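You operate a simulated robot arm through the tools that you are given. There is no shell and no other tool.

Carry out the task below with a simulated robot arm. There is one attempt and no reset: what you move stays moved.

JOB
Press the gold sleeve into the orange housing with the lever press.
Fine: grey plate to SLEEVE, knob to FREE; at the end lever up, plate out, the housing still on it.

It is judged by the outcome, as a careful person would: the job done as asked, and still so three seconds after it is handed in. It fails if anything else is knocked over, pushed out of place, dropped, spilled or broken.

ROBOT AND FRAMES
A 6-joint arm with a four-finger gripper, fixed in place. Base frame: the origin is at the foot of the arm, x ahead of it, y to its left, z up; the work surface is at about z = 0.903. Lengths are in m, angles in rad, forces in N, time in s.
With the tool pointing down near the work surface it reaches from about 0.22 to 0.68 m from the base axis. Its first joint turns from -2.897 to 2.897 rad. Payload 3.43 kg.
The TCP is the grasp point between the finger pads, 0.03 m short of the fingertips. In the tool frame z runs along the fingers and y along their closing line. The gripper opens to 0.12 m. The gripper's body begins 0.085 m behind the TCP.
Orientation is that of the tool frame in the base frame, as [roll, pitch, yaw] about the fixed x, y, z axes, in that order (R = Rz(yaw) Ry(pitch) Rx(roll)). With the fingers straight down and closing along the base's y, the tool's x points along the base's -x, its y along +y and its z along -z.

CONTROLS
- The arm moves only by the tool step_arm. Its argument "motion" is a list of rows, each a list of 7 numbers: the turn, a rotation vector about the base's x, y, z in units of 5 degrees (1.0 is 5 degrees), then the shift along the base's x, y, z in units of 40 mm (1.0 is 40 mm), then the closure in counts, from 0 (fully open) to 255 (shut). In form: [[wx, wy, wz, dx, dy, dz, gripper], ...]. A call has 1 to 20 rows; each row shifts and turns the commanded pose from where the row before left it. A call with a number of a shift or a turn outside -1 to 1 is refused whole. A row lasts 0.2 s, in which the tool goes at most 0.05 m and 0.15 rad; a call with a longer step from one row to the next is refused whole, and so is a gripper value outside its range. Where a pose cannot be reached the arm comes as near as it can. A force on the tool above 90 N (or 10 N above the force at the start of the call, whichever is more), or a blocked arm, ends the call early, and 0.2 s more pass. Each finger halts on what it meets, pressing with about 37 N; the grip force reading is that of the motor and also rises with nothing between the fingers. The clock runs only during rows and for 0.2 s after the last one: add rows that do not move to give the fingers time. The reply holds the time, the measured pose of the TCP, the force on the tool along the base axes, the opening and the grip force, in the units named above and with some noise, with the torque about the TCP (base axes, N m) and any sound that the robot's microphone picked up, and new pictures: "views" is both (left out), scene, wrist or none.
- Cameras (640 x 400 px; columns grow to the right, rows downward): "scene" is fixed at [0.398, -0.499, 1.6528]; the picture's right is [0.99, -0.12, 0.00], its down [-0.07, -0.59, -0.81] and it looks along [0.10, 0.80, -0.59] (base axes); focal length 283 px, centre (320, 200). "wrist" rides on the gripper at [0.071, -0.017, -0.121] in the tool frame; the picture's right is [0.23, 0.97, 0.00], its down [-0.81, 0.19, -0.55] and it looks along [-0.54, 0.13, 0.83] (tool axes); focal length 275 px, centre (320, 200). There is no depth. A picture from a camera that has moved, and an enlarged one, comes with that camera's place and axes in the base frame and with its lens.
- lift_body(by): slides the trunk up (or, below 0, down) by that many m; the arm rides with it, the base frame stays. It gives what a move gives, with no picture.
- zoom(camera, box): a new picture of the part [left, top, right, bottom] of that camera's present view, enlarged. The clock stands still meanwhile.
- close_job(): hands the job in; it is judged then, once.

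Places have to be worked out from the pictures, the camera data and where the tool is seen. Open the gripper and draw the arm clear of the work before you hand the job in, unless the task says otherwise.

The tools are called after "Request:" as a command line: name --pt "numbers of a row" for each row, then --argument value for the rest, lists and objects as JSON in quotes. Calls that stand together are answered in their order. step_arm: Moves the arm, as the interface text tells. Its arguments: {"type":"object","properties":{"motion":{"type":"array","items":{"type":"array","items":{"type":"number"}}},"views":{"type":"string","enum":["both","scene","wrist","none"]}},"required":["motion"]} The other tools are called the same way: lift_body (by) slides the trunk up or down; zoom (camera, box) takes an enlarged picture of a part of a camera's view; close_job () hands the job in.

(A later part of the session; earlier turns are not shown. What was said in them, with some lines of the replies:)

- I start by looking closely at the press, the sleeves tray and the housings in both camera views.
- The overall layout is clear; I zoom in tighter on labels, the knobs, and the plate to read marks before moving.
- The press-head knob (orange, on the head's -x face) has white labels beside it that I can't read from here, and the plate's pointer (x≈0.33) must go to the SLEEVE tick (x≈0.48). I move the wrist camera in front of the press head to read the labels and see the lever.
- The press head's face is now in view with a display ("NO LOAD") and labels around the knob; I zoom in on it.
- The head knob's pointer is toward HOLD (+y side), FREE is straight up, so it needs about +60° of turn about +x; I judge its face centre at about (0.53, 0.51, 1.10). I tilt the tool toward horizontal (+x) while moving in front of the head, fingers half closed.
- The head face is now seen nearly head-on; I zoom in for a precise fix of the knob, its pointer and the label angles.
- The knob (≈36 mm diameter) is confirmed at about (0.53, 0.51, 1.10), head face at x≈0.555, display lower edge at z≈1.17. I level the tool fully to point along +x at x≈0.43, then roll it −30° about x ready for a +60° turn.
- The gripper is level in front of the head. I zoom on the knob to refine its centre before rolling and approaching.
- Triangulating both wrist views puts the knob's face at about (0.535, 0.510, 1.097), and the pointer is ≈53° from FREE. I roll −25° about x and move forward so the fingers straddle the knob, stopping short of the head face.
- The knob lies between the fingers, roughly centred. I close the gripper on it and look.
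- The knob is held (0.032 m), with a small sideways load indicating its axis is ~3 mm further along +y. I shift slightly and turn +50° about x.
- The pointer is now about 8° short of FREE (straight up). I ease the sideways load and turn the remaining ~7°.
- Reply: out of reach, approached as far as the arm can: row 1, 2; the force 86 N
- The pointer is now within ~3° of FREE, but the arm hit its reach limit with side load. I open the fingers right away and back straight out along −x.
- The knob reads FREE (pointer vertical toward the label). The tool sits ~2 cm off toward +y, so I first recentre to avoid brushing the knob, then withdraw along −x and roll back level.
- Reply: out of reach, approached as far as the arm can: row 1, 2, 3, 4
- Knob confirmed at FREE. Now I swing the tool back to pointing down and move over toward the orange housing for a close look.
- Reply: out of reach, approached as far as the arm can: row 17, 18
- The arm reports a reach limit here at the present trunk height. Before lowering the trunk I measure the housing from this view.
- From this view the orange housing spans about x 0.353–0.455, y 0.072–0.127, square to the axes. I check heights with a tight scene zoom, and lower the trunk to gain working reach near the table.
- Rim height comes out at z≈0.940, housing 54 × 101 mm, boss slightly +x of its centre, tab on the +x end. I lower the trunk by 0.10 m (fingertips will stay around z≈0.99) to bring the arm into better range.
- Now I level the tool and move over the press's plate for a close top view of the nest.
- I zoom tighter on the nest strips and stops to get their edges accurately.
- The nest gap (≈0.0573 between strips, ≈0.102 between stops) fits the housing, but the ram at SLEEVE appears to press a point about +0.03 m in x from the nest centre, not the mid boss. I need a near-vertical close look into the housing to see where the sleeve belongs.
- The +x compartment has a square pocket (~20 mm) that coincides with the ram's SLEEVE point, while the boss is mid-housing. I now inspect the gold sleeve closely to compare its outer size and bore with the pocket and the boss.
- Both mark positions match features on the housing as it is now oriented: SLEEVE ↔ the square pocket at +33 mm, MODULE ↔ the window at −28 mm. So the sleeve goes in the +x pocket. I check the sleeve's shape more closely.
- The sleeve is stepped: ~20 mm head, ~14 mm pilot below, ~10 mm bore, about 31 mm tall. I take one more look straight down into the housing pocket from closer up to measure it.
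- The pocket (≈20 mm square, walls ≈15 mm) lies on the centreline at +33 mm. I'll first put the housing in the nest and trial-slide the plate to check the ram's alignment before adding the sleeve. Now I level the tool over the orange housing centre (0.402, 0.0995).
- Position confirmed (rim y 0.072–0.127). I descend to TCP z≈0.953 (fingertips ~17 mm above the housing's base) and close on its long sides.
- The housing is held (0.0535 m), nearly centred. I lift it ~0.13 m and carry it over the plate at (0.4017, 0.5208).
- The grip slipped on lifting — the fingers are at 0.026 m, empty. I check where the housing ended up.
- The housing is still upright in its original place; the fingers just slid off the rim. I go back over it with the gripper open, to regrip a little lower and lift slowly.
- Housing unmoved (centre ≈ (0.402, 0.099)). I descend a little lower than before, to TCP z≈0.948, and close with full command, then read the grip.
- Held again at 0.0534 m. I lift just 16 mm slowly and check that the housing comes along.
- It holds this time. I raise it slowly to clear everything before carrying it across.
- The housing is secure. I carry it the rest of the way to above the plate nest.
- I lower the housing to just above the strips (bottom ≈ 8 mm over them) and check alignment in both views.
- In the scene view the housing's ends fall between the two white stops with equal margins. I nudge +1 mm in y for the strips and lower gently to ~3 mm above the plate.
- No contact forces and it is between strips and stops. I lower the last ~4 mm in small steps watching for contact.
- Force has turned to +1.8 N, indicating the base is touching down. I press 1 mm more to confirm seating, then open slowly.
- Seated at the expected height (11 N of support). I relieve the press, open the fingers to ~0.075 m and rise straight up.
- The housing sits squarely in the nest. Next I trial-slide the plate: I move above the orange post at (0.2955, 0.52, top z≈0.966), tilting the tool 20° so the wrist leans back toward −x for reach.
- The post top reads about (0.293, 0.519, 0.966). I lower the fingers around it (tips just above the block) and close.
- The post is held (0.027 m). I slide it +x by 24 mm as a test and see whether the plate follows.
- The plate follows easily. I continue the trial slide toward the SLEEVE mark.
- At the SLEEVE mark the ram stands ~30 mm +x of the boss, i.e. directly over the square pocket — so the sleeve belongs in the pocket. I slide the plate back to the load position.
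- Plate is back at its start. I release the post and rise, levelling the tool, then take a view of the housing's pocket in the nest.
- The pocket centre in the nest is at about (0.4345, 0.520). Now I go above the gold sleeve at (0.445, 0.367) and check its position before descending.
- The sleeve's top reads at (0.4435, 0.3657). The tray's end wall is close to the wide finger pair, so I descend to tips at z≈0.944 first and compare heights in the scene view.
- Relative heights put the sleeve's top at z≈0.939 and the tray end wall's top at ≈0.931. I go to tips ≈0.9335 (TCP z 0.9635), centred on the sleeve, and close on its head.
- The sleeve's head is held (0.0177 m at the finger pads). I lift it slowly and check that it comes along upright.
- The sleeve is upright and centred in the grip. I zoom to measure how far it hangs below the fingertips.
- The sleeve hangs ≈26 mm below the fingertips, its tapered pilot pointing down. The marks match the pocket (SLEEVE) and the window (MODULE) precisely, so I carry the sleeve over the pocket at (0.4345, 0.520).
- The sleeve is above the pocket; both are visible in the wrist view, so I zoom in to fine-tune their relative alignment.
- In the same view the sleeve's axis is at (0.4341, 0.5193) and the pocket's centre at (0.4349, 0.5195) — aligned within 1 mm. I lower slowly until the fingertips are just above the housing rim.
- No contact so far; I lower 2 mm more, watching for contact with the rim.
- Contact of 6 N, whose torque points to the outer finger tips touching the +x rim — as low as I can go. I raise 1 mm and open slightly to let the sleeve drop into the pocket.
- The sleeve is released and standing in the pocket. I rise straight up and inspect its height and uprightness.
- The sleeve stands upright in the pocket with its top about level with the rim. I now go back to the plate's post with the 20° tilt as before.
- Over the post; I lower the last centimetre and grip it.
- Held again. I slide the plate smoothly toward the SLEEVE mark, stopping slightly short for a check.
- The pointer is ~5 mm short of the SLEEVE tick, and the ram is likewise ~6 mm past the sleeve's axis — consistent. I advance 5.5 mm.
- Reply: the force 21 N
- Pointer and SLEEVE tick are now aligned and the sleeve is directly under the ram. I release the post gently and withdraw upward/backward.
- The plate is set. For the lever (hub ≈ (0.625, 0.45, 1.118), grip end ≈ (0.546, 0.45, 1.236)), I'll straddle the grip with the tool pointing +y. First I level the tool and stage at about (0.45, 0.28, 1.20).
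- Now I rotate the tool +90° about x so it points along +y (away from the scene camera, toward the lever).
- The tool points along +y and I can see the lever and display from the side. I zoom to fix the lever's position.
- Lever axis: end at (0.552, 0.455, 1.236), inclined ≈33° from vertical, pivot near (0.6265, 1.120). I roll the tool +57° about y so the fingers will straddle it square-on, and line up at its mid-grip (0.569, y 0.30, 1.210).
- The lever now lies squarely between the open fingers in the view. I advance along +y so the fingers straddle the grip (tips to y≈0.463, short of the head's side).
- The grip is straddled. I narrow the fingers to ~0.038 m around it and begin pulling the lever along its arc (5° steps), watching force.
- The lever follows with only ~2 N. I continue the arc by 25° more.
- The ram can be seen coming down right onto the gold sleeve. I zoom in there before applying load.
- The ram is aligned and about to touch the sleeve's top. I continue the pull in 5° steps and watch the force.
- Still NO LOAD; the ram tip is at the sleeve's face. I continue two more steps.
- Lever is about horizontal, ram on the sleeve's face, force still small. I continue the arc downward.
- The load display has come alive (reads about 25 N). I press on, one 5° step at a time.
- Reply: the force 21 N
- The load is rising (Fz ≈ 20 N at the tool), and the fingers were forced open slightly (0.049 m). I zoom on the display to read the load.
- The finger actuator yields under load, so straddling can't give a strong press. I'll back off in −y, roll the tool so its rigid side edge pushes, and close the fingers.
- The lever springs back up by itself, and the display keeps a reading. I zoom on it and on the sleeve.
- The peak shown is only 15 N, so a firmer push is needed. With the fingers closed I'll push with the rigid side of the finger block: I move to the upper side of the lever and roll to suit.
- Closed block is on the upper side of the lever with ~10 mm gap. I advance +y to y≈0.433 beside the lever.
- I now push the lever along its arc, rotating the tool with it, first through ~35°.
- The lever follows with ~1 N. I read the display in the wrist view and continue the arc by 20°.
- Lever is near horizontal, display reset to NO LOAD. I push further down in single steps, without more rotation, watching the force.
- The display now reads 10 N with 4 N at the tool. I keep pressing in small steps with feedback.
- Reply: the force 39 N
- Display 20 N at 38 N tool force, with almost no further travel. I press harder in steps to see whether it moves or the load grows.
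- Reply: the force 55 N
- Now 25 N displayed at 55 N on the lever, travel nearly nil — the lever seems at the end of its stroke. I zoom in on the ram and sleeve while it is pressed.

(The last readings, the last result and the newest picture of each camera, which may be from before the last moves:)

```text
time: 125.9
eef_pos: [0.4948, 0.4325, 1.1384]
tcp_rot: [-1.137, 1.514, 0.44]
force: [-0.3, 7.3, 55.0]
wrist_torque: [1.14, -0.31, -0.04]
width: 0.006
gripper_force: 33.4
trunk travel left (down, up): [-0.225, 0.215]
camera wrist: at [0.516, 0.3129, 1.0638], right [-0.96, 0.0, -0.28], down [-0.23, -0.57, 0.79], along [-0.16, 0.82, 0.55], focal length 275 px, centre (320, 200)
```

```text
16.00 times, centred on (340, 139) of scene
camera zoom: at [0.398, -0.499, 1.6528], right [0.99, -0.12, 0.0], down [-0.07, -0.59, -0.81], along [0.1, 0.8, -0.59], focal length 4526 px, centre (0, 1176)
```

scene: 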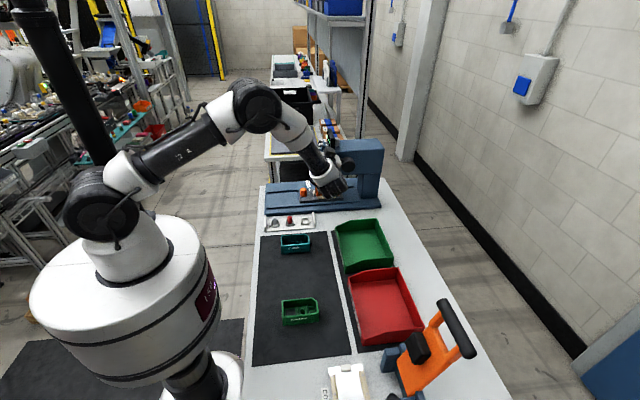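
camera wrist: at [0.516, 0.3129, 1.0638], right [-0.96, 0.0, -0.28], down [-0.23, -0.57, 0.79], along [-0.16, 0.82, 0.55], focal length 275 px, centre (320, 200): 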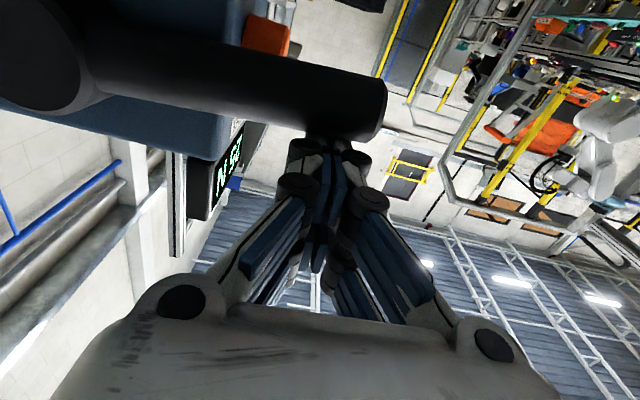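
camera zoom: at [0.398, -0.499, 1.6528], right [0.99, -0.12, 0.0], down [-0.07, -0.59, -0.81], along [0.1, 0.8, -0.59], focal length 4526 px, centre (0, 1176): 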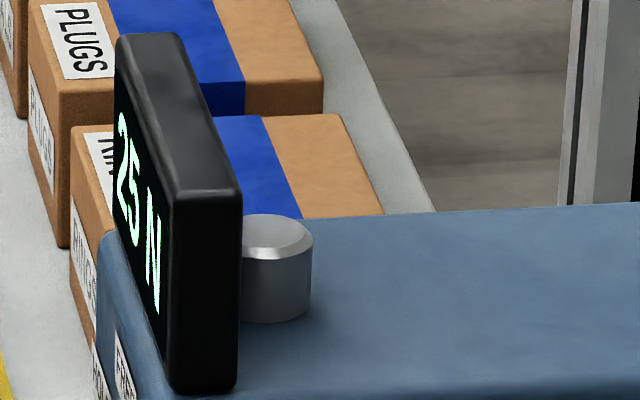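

The ram is seated on the sleeve, which has gone down about 4 mm from its loose position (its shoulder now at the pocket wall tops). I let the lever back up in a controlled way, reversing the arc.

Request:
step_arm --pt "0 0 0 0.03 0 0.4 255" --pt "0 0 0 0.03 0 0.41 255" --pt "0 1 0 0.11 0 0.27 255" --pt "0 1 0 0.1325 0 0.259 255" --pt "0 1 0 0.155 0 0.247 255" --pt "0 1 0 0.176 0 0.232 255" --pt "0 1 0 0.195 0 0.216 255" --pt "0 1 0 0.213 0 0.198 255" --pt "0 1 0 0.23 0 0.179 255" --pt "0 1 0 0.245 0 0.158 255" --pt "0 1 0 0.257 0 0.136 255" --pt "0 1 0 0.268 0 0.1135 255" --pt "0 1 0 0.277 0 0.089 255" --pt "0 1 0 0.284 0 0.065 255" --pt "0 0 0 0 0 0 255" --views "both"

Request:
zoom --camera "scene" --box '[290, 160, 350, 200]'

Request:
zoom --camera "scene" --box '[315, 172, 345, 198]'

```text
time: 129.1
eef_pos: [0.6003, 0.4308, 1.2446]
tcp_rot: [1.57, 0.56, -3.141]
force: [0.3, -0.7, -0.3]
wrist_torque: [0.01, -0.01, -0.01]
width: 0.0
gripper_force: 33.1
trunk travel left (down, up): [-0.225, 0.215]
camera wrist: at [0.5484, 0.3104, 1.1917], right [-0.71, 0.0, 0.7], down [0.59, -0.55, 0.59], along [0.39, 0.83, 0.39], focal length 275 px, centre (320, 200)
```

scene: 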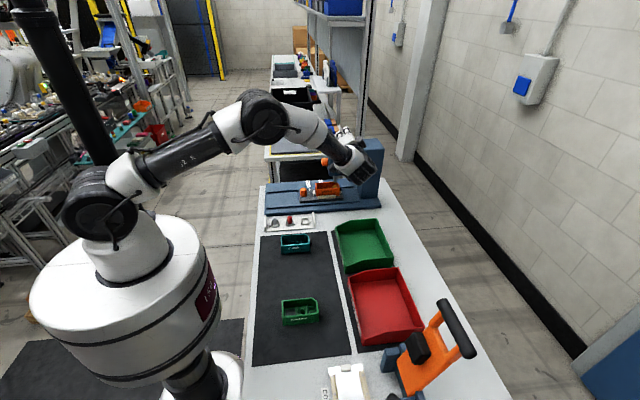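
wrist: 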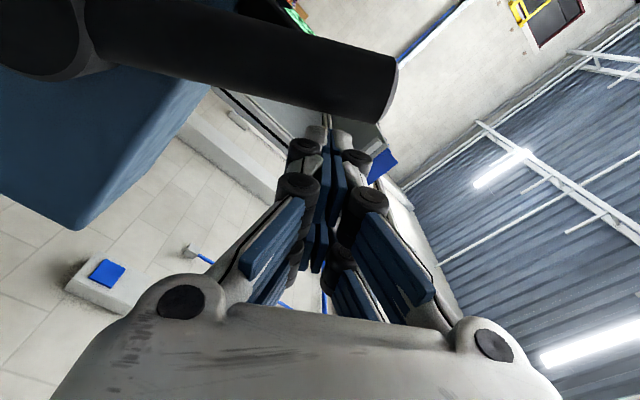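

```text
10.00 times, centred on (320, 180) of scene
camera zoom: at [0.398, -0.499, 1.6528], right [0.99, -0.12, 0.0], down [-0.07, -0.59, -0.81], along [0.1, 0.8, -0.59], focal length 2829 px, centre (320, 400)
```

zoom: 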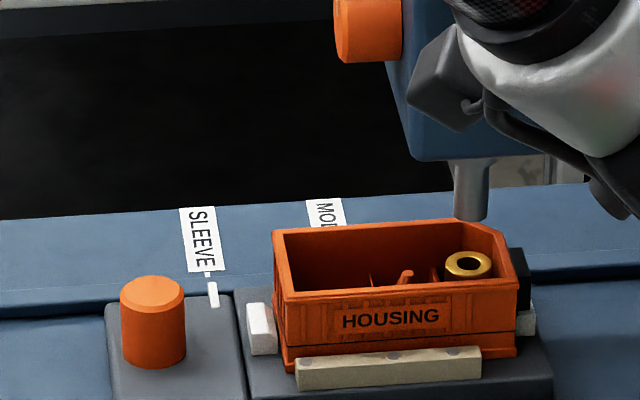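

```text
15.38 times, centred on (330, 185) of scene
camera zoom: at [0.398, -0.499, 1.6528], right [0.99, -0.12, 0.0], down [-0.07, -0.59, -0.81], along [0.1, 0.8, -0.59], focal length 4352 px, centre (166, 431)
```

zoom: 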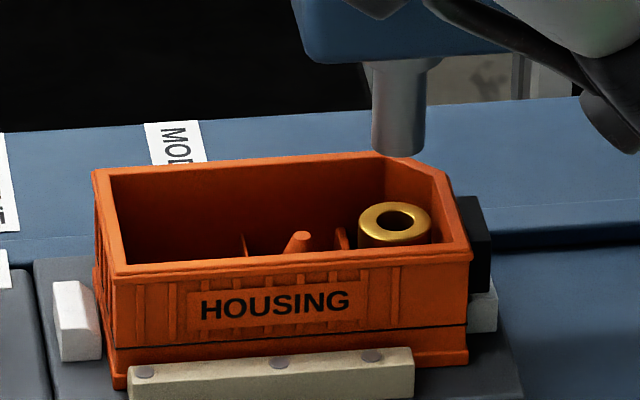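

The sleeve's top has gone down ≈3–4 mm versus before and the lever reached its stop. I withdraw from the lever in −y and check the lever and display.

Request:
step_arm --pt "0 0 0 0 -0.5 0 255" --pt "0 0 0 0 -0.8 0 255" --pt "0 0 0 0 -0.8 0 255" --pt "0 0 0 -0.5 -0.8 0 255" --pt "0 0 0 -0.8 -0.5 0 255" --pt "0 0 0 -0.8 0 0 255" --pt "0 0 0 0 0 0 255" --views "both"

Request:
zoom --camera "scene" --box '[290, 115, 390, 205]'

Request:
zoom --camera "scene" --box '[325, 128, 355, 150]'

```text
time: 130.7
eef_pos: [0.5143, 0.2962, 1.2461]
tcp_rot: [1.568, 0.561, -3.141]
force: [0.4, -0.7, -0.3]
wrist_torque: [-0.01, -0.01, 0.0]
width: 0.0
gripper_force: 33.8
trunk travel left (down, up): [-0.225, 0.215]
camera wrist: at [0.4637, 0.1748, 1.1918], right [-0.71, 0.0, 0.7], down [0.59, -0.55, 0.59], along [0.39, 0.83, 0.39], focal length 275 px, centre (320, 200)
```

scene: 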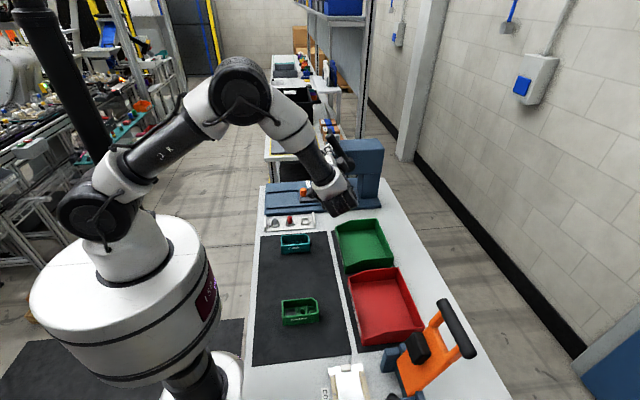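
wrist: 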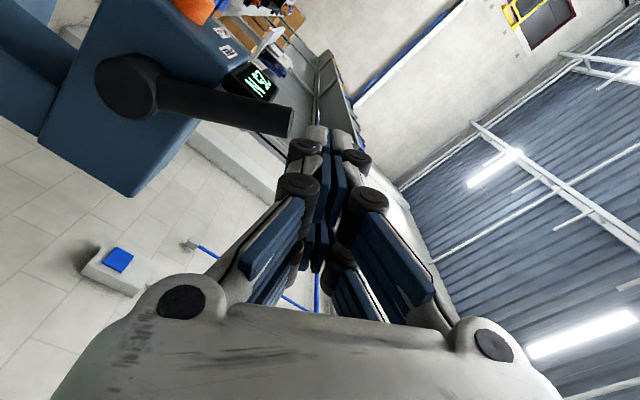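

```text
4.44 times, centred on (340, 160) of scene
camera zoom: at [0.398, -0.499, 1.6528], right [0.99, -0.12, 0.0], down [-0.07, -0.59, -0.81], along [0.1, 0.8, -0.59], focal length 1257 px, centre (231, 378)
```

zoom: 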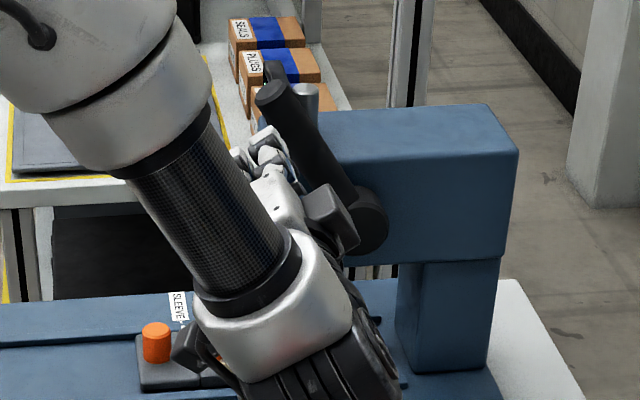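

```text
16.00 times, centred on (340, 139) of scene
camera zoom: at [0.398, -0.499, 1.6528], right [0.99, -0.12, 0.0], down [-0.07, -0.59, -0.81], along [0.1, 0.8, -0.59], focal length 4526 px, centre (0, 1176)
```

zoom: 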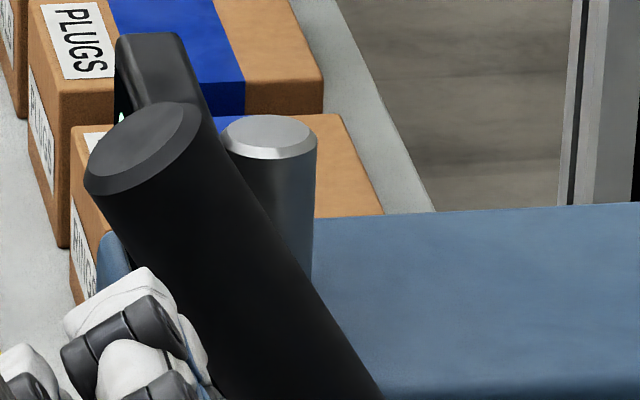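

The lever is back up. I read the display from the wrist camera.

Request:
zoom --camera "wrist" --box '[195, 10, 295, 110]'

```text
4.00 times, centred on (245, 60) of wrist
camera zoom: at [0.4637, 0.1748, 1.1918], right [-0.71, 0.0, 0.7], down [0.59, -0.55, 0.59], along [0.39, 0.83, 0.39], focal length 1101 px, centre (620, 760)
```

zoom: 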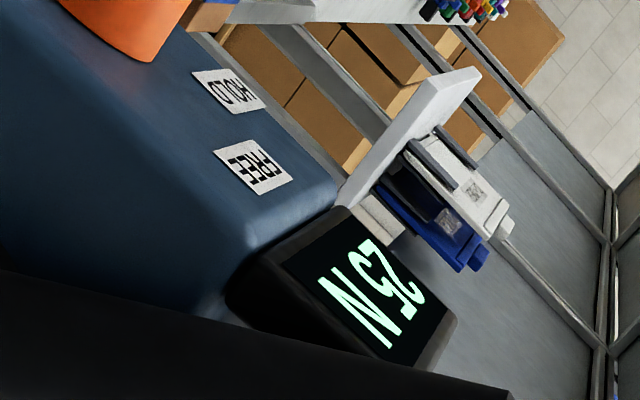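

The display holds a 25 N peak. I return the tool to pointing down so I can look closely into the pocket.

Request:
step_arm --pt "0 0.919 0 -0.2 0 0 200" --pt "0 0.919 0 -0.2 0 0 150" --pt "0 0.919 0 -0.2 0 0 100" --pt "0 0.919 0 -0.2 0 0 95" --pt "0 0.919 0 -0.2 0 0 95" --pt "0 0.919 0 -0.2 0 0 95" --pt "0 0.919 0 -0.2 0 0 95" --pt "-1 0 0 0 0 0 95" --pt "-1 0 0 0 0 0 95" --pt "-1 0 0 0 0 0 95" --pt "-1 0 0 0 0 0 95" --pt "-1 0 0 0 0 0 95" --pt "-1 0 0 0 0 0 95" --pt "-1 0 0 0 0 0 95" --pt "-1 0 0 0 0 0 95" --pt "-1 0 0 0 0 0 95" --views "none"

Request:
step_arm --pt "-1 0 0 -0.1 0.1 -0.1 95" --pt "-1 0 0 -0.1 0.2 -0.2 95" --pt "-1 0 0 -0.1 0.3 -0.3 95" --pt "-1 0 0 -0.1 0.4 -0.4 95" --pt "-1 0 0 -0.1 0.4 -0.4 95" --pt "-1 0 0 -0.1 0.4 -0.4 95" --pt "-1 0 0 -0.1 0.4 -0.4 95" --pt "-1 0 0 -0.1 0.4 -0.4 95" --pt "-1 0 0 -0.1 0.4 -0.4 95" --pt "0 0 0 0 0 0 95" --views "both"

```text
time: 134.1
eef_pos: [0.4609, 0.2972, 1.2449]
tcp_rot: [2.357, -0.002, 3.14]
force: [0.4, 0.1, 0.9]
wrist_torque: [0.01, 0.01, 0.01]
width: 0.075
gripper_force: 0.3
trunk travel left (down, up): [-0.225, 0.215]
```

```text
time: 136.3
eef_pos: [0.4237, 0.4164, 1.1241]
tcp_rot: [3.141, 0.002, 3.14]
force: [-0.5, -0.8, -0.2]
wrist_torque: [-0.01, -0.02, -0.01]
width: 0.0753
gripper_force: 0.2
trunk travel left (down, up): [-0.225, 0.215]
camera wrist: at [0.3521, 0.3988, 1.2444], right [-0.23, 0.97, 0.0], down [0.81, 0.19, 0.55], along [0.54, 0.13, -0.83], focal length 275 px, centre (320, 200)
```

scene: 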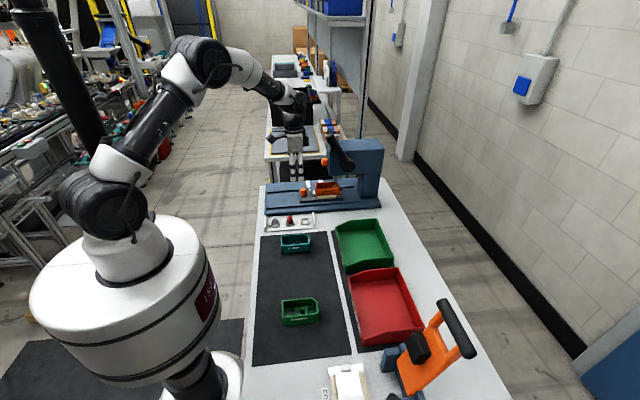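
wrist: 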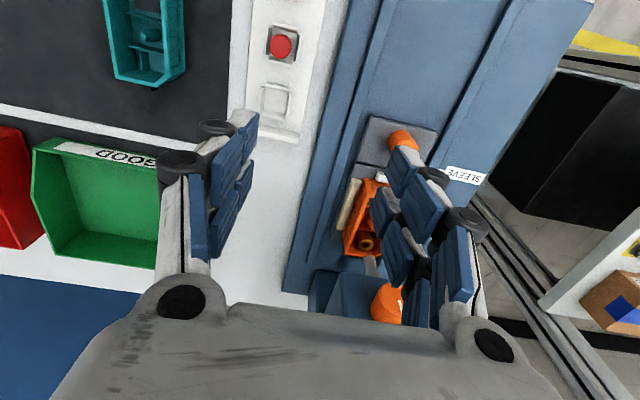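

Request:
zoom --camera "wrist" --box '[330, 180, 410, 280]'

Request:
zoom --camera "scene" --box '[300, 165, 350, 200]'

```text
4.00 times, centred on (370, 230) of wrist
camera zoom: at [0.3521, 0.3988, 1.2444], right [-0.23, 0.97, 0.0], down [0.81, 0.19, 0.55], along [0.54, 0.13, -0.83], focal length 1101 px, centre (120, 80)
```

zoom: 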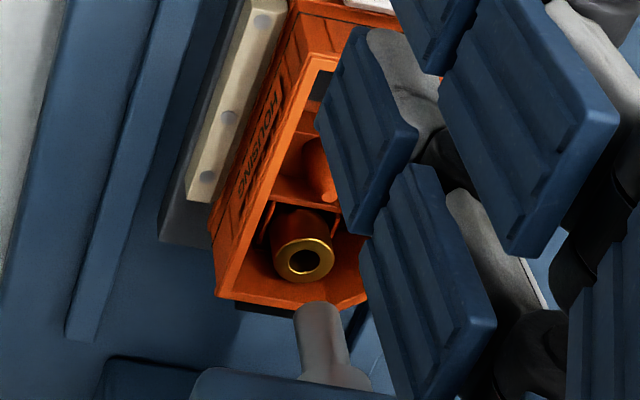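

```text
11.43 times, centred on (325, 182) of scene
camera zoom: at [0.398, -0.499, 1.6528], right [0.99, -0.12, 0.0], down [-0.07, -0.59, -0.81], along [0.1, 0.8, -0.59], focal length 3233 px, centre (263, 400)
```

zoom: 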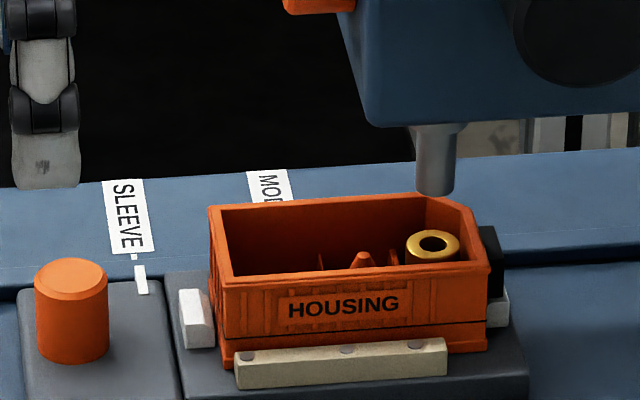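

Relative measurement puts the sleeve's top ≈4.7 mm below the rim, i.e. bottomed in the pocket, with the lever at its stop. Now I go to the post to draw the plate back out.

Request:
step_arm --pt "0 -1 0 0.1 0.6 -0.2 95" --pt "0 -1 0 0.13 0.65 -0.4 95" --pt "0 -1 0 0.14 0.65 -0.6 95" --pt "0 -1 0 0.15 0.67 -0.8 95" --pt "0 0 0 0 0 -0.7 95" --pt "0 0 0 0 0 -0.5 95" --pt "0 0 0 0 0 0 95" --views "both"

Request:
zoom --camera "wrist" --box '[220, 80, 420, 300]'

Request:
zoom --camera "scene" --box '[280, 150, 350, 200]'

```text
time: 137.9
eef_pos: [0.4431, 0.5201, 0.9954]
tcp_rot: [3.139, 0.351, 3.139]
force: [-0.5, 0.4, 0.4]
wrist_torque: [-0.01, 0.02, 0.01]
width: 0.0752
gripper_force: 0.0
trunk travel left (down, up): [-0.225, 0.215]
camera wrist: at [0.3352, 0.5028, 1.0837], right [-0.21, 0.97, -0.08], down [0.57, 0.19, 0.8], along [0.79, 0.13, -0.6], focal length 275 px, centre (320, 200)
```

scene: 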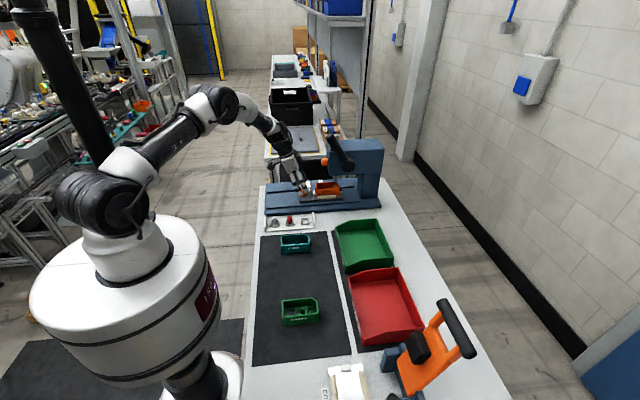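
wrist: 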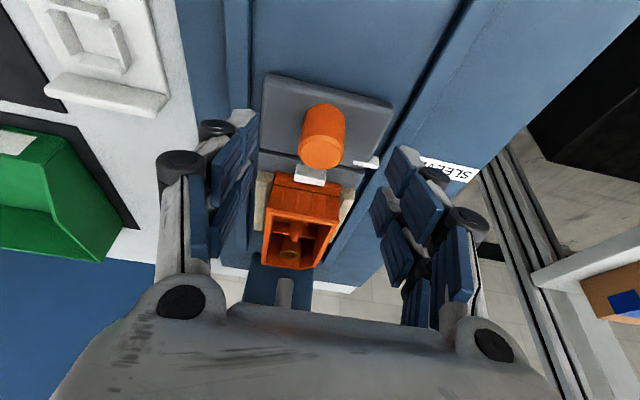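

```text
1.82 times, centred on (320, 190) of wrist
camera zoom: at [0.3352, 0.5028, 1.0837], right [-0.21, 0.97, -0.08], down [0.57, 0.19, 0.8], along [0.79, 0.13, -0.6], focal length 500 px, centre (320, 218)
```

zoom: 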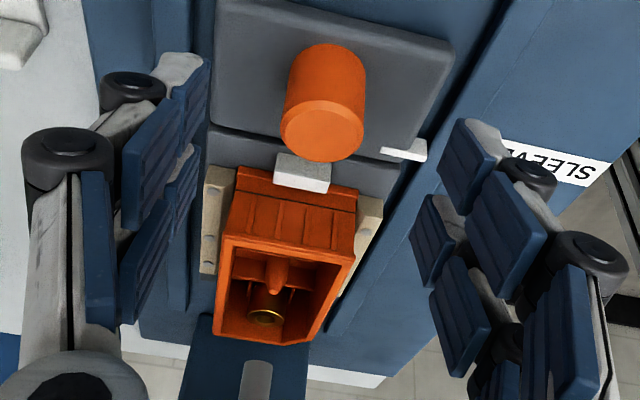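

```text
8.00 times, centred on (315, 175) of scene
camera zoom: at [0.398, -0.499, 1.6528], right [0.99, -0.12, 0.0], down [-0.07, -0.59, -0.81], along [0.1, 0.8, -0.59], focal length 2263 px, centre (360, 400)
```

zoom: 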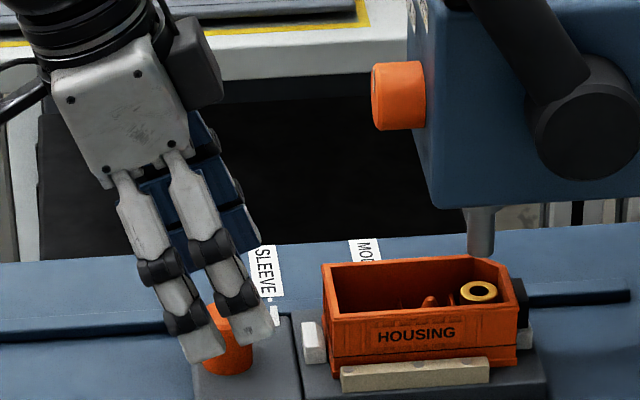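

Over the post; I lower, grip it, and slide the plate back out to the load position.

Request:
step_arm --pt "0 0 0 0 0 -0.3 95" --pt "0 0 0 0 0 -0.31 95" --pt "0 0 0 0 0 0 95" --pt "0 0 0 0 0 0 150" --pt "0 0 0 0 0 0 200" --pt "0 0 0 0 0 0 255" --pt "0 0 0 0 0 0 255" --views "none"

Request:
step_arm --pt "0 0 0 -0.05 0 0 255" --pt "0 0 0 -0.1 0 0 255" --pt "0 0 0 -0.2 0 0 255" --pt "0 0 0 -0.25 0 0 255" --pt "0 0 0 -0.25 0 0 255" --pt "0 0 0 -0.25 0 0 255" --pt "0 0 0 -0.25 0 0 255" --pt "0 0 0 -0.25 0 0 255" --pt "0 0 0 -0.25 0 0 255" --pt "0 0 0 -0.25 0 0 255" --pt "0 0 0 -0.25 0 0 255" --pt "0 0 0 -0.25 0 0 255" --pt "0 0 0 -0.25 0 0 255" --pt "0 0 0 -0.25 0 0 255" --pt "0 0 0 -0.25 0 0 255" --pt "0 0 0 -0.25 0 0 255" --pt "0 0 0 -0.15 0 0 255" --pt "0 0 0 -0.05 0 0 255" --pt "0 0 0 0 0 0 255" --views "scene"

Request:
zoom --camera "scene" --box '[245, 165, 325, 215]'

```text
time: 139.5
eef_pos: [0.4448, 0.5202, 0.9719]
tcp_rot: [3.141, 0.348, 3.139]
force: [0.7, 2.8, -1.0]
wrist_torque: [0.08, 0.03, -0.03]
width: 0.0268
gripper_force: 21.0
trunk travel left (down, up): [-0.225, 0.215]
```

```text
time: 143.5
eef_pos: [0.293, 0.5204, 0.971]
tcp_rot: [3.141, 0.349, 3.139]
force: [-1.5, 1.1, -12.0]
wrist_torque: [0.06, 0.6, 0.05]
width: 0.0268
gripper_force: 44.8
trunk travel left (down, up): [-0.225, 0.215]
```

scene: 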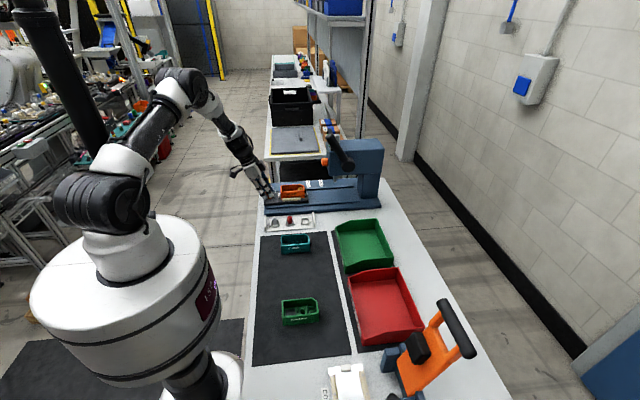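

```text
8.00 times, centred on (285, 190) of scene
camera zoom: at [0.398, -0.499, 1.6528], right [0.99, -0.12, 0.0], down [-0.07, -0.59, -0.81], along [0.1, 0.8, -0.59], focal length 2263 px, centre (600, 280)
```

zoom: 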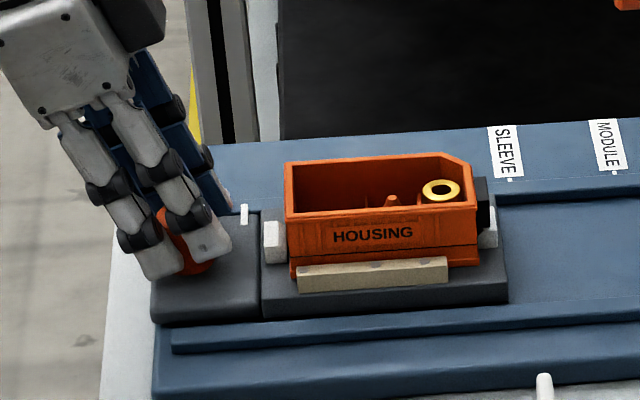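

The plate is nearly back (pointer ~3 mm short of its original spot). I draw it the last few millimetres and then release.

Request:
step_arm --pt "0 0 0 -0.06 0 0.02 255" --pt "0 0 0 -0.06 0 0 255" --pt "0 0 0 0 0 0 255" --views "none"

Request:
zoom --camera "scene" --box '[245, 165, 325, 215]'

```text
time: 144.3
eef_pos: [0.2888, 0.5197, 0.9716]
tcp_rot: [-3.141, 0.351, 3.138]
force: [1.5, 1.5, -18.4]
wrist_torque: [0.15, 0.15, 0.01]
width: 0.0267
gripper_force: 45.4
trunk travel left (down, up): [-0.225, 0.215]
```

```text
8.00 times, centred on (285, 190) of scene
camera zoom: at [0.398, -0.499, 1.6528], right [0.99, -0.12, 0.0], down [-0.07, -0.59, -0.81], along [0.1, 0.8, -0.59], focal length 2263 px, centre (600, 280)
```

zoom: 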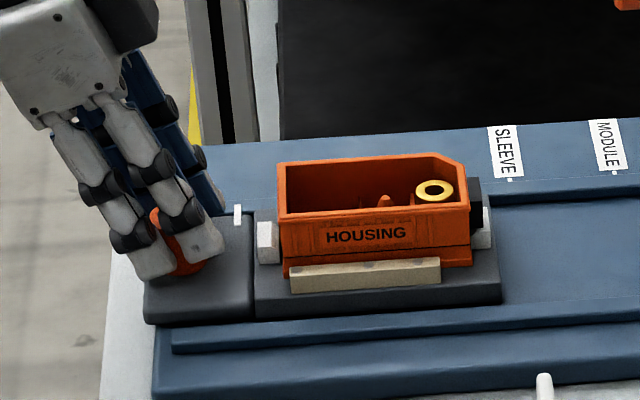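

The plate is at its original out position. I relieve the vertical load, release the post, rise, and inspect the pressed sleeve up close.

Request:
step_arm --pt "0 0 0 0 0 -0.05 255" --pt "0 0 0 0 0 0 160" --pt "0 0 0 0 0 0 95" --pt "0 0 0 0 0 0 95" --pt "0 0 0 -0.03 0 0.3 95" --pt "0 0 0 0 0 0.6 95" --pt "0 0 0 0 0 0.8 95" --pt "0 1 0 0.3 -0.1 0.6 95" --pt "0 1 0 0.4 -0.1 0.3 95" --pt "0 1 0 0.4 -0.1 0 95" --pt "0 1 0 0.3 -0.1 0 95" --pt "0 0 0 0 0 0 95" --views "wrist"

Request:
zoom --camera "wrist" --box '[285, 140, 375, 230]'

Request:
zoom --camera "scene" --box '[275, 175, 325, 207]'

```text
time: 146.9
eef_pos: [0.3415, 0.5017, 1.0749]
tcp_rot: [3.141, 0.001, 3.139]
force: [-0.5, -1.0, 0.3]
wrist_torque: [0.04, -0.06, -0.02]
width: 0.075
gripper_force: 0.0
trunk travel left (down, up): [-0.225, 0.215]
camera wrist: at [0.2702, 0.4852, 1.1952], right [-0.23, 0.97, 0.0], down [0.81, 0.19, 0.55], along [0.54, 0.13, -0.83], focal length 275 px, centre (320, 200)
```

wrist: 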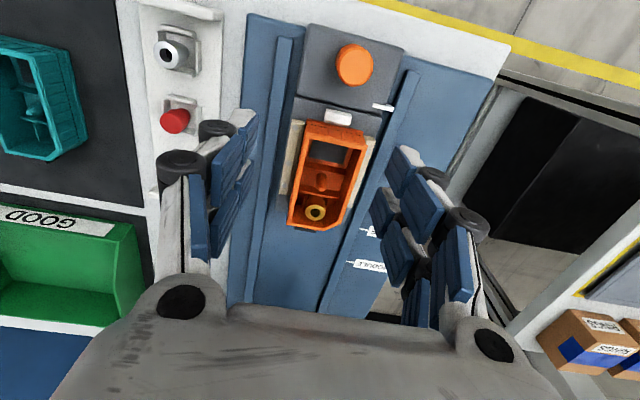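

```text
4.44 times, centred on (330, 185) of wrist
camera zoom: at [0.2702, 0.4852, 1.1952], right [-0.23, 0.97, 0.0], down [0.81, 0.19, 0.55], along [0.54, 0.13, -0.83], focal length 1224 px, centre (276, 267)
```

zoom: 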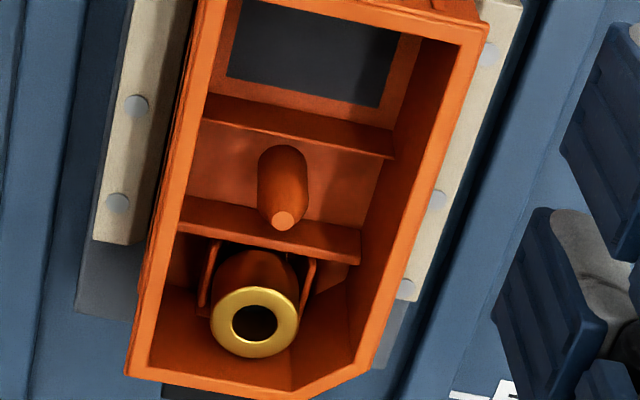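

```text
12.50 times, centred on (300, 191) of scene
camera zoom: at [0.398, -0.499, 1.6528], right [0.99, -0.12, 0.0], down [-0.07, -0.59, -0.81], along [0.1, 0.8, -0.59], focal length 3536 px, centre (570, 312)
```

zoom: 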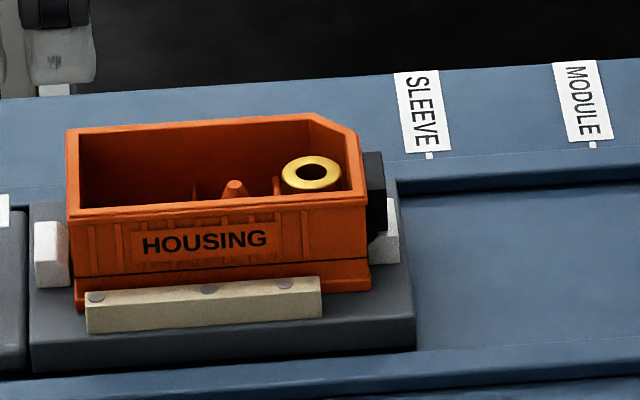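

The sleeve is ≈4 mm deeper than before pressing, bottomed within measurement error, upright, and the housing still sits in the nest. I check lever, knob and surroundings once more.

Request:
zoom --camera "scene" --box '[310, 115, 390, 170]'

Request:
zoom --camera "scene" --box '[250, 160, 350, 260]'

Request:
zoom --camera "wrist" --box '[285, 60, 405, 150]'

```text
7.27 times, centred on (350, 142) of scene
camera zoom: at [0.398, -0.499, 1.6528], right [0.99, -0.12, 0.0], down [-0.07, -0.59, -0.81], along [0.1, 0.8, -0.59], focal length 2057 px, centre (102, 618)
```

zoom: 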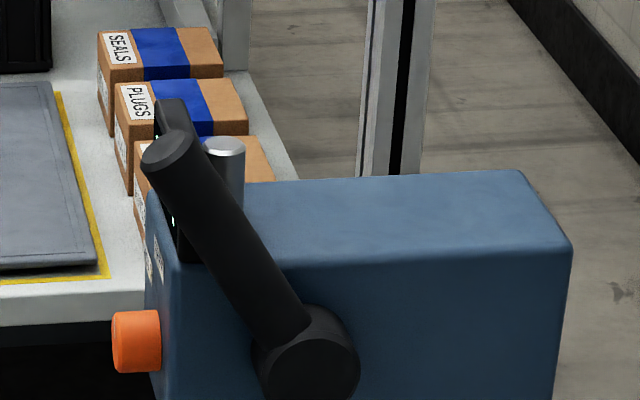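

```text
4.00 times, centred on (300, 210) of scene
camera zoom: at [0.398, -0.499, 1.6528], right [0.99, -0.12, 0.0], down [-0.07, -0.59, -0.81], along [0.1, 0.8, -0.59], focal length 1132 px, centre (400, 160)
```

zoom: 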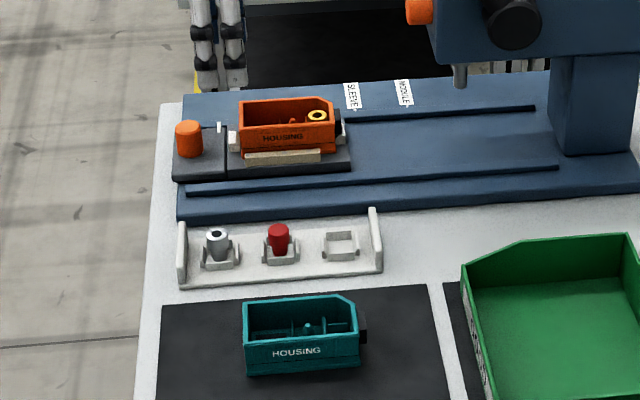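

```text
4.44 times, centred on (345, 105) of wrist
camera zoom: at [0.2702, 0.4852, 1.1952], right [-0.23, 0.97, 0.0], down [0.81, 0.19, 0.55], along [0.54, 0.13, -0.83], focal length 1224 px, centre (209, 622)
```

zoom: 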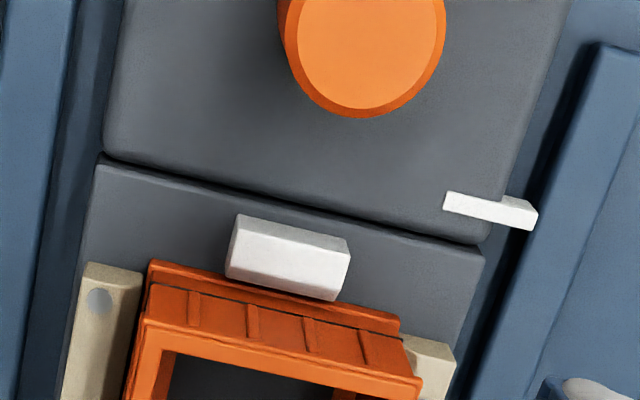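

Everything is in order. I take one closer look at how the sleeve's head sits against the pocket walls.

Request:
zoom --camera "wrist" --box '[298, 188, 338, 222]'

```text
11.76 times, centred on (318, 205) of wrist
camera zoom: at [0.2702, 0.4852, 1.1952], right [-0.23, 0.97, 0.0], down [0.81, 0.19, 0.55], along [0.54, 0.13, -0.83], focal length 3238 px, centre (344, 141)
```

zoom: 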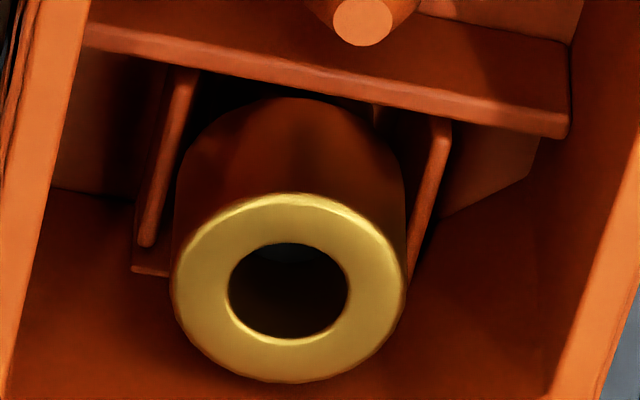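

The sleeve's shoulder (z≈0.952) is level with the pocket wall tops (z≈0.952): fully seated. I open the gripper and draw the arm up and clear of the work.

Request:
step_arm --pt "0 0 0 0 0 0.6 60" --pt "0 0 0 0 0 0.8 30" --pt "0 0 0 0 -0.3 0.9 0" --pt "0 0 0 0 -0.6 0.9 0" --pt "0 0 0 0 -0.8 0.7 0" --pt "0 0 0 0 -0.9 0.5 0" --pt "0 0 0 0 -0.9 0.3 0" --pt "0 0 0 0 -0.9 0.2 0" --pt "0 0 0 0 -0.9 0 0" --pt "0 0 0 0 -0.9 0 0" --pt "0 0 0 0 -0.8 0 0" --pt "0 0 0 0 0 0 0" --views "both"

Request:
zoom --camera "scene" --box '[250, 110, 410, 260]'

```text
time: 149.5
eef_pos: [0.344, 0.224, 1.2711]
tcp_rot: [-3.14, -0.002, 3.139]
force: [-0.4, -0.3, -0.3]
wrist_torque: [0.01, -0.01, -0.02]
width: 0.12
gripper_force: 0.2
trunk travel left (down, up): [-0.225, 0.215]
camera wrist: at [0.2719, 0.2065, 1.3908], right [-0.23, 0.97, 0.0], down [0.81, 0.19, 0.55], along [0.54, 0.13, -0.83], focal length 275 px, centre (320, 200)
```

scene: 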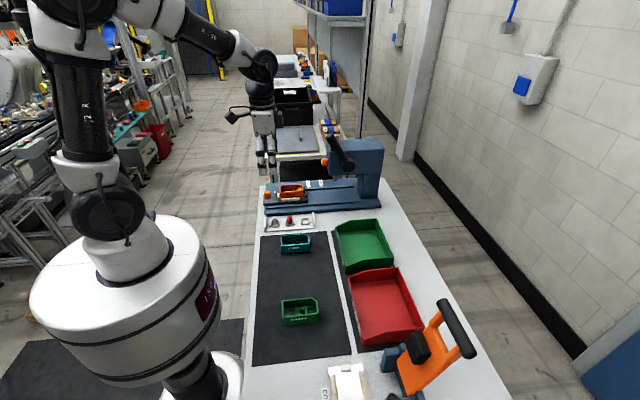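
wrist: 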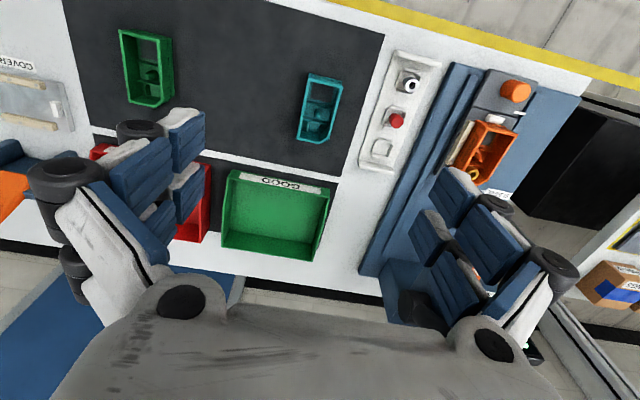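

```text
2.67 times, centred on (330, 185) of scene
camera zoom: at [0.398, -0.499, 1.6528], right [0.99, -0.12, 0.0], down [-0.07, -0.59, -0.81], along [0.1, 0.8, -0.59], focal length 754 px, centre (293, 240)
```

zoom: 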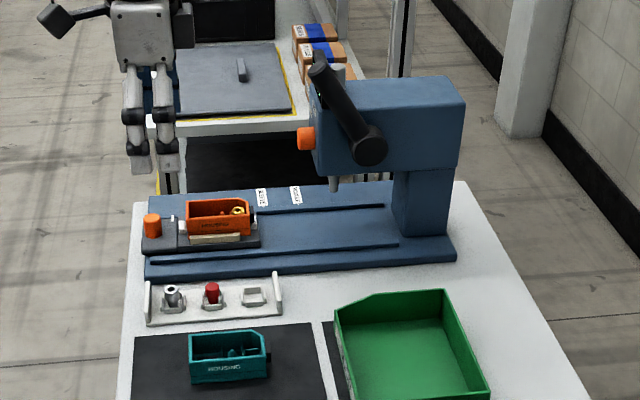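

All is in place: the sleeve is pressed into the orange housing, which is on the plate at the out position. The lever is up, the knob is at FREE, other parts are untouched, the gripper is open and the arm is clear. I hand the job in.

Request:
close_job

```text
The job is handed in.
```

The gold sleeve is pressed into the orange housing and the job is handed in. I don't have the judge's result.

- **Sleeve:** it went into the square pocket at the housing's +x end. With the plate at SLEEVE, the ram sits over that pocket, not over the pin in the middle. The pull took the lever to its stop and drove the sleeve about 4 mm deeper. From the pictures, its shoulder is level with the pocket walls, so I judge it fully seated.
- **Load:** the press display peaked at 25 N. I had no target load to compare that with.
- **Press settings:** the plate pointer was on the SLEEVE mark for the press. I turned the knob from HOLD to FREE and did not touch it again, though the last pictures don't show its pointer.
- **End state:** the lever has sprung back up. The plate is back out where it started, with the housing still seated on it. The gripper is open and the arm is clear.

- **First grip:** my first grip on the housing slipped off. The housing stayed where it was, and the second grip held.
- **First lever pull:** this one was too weak, showing only 15 N because the fingers gave way. I pulled again with a firmer push.

Nothing else on the bench looks moved or knocked over.
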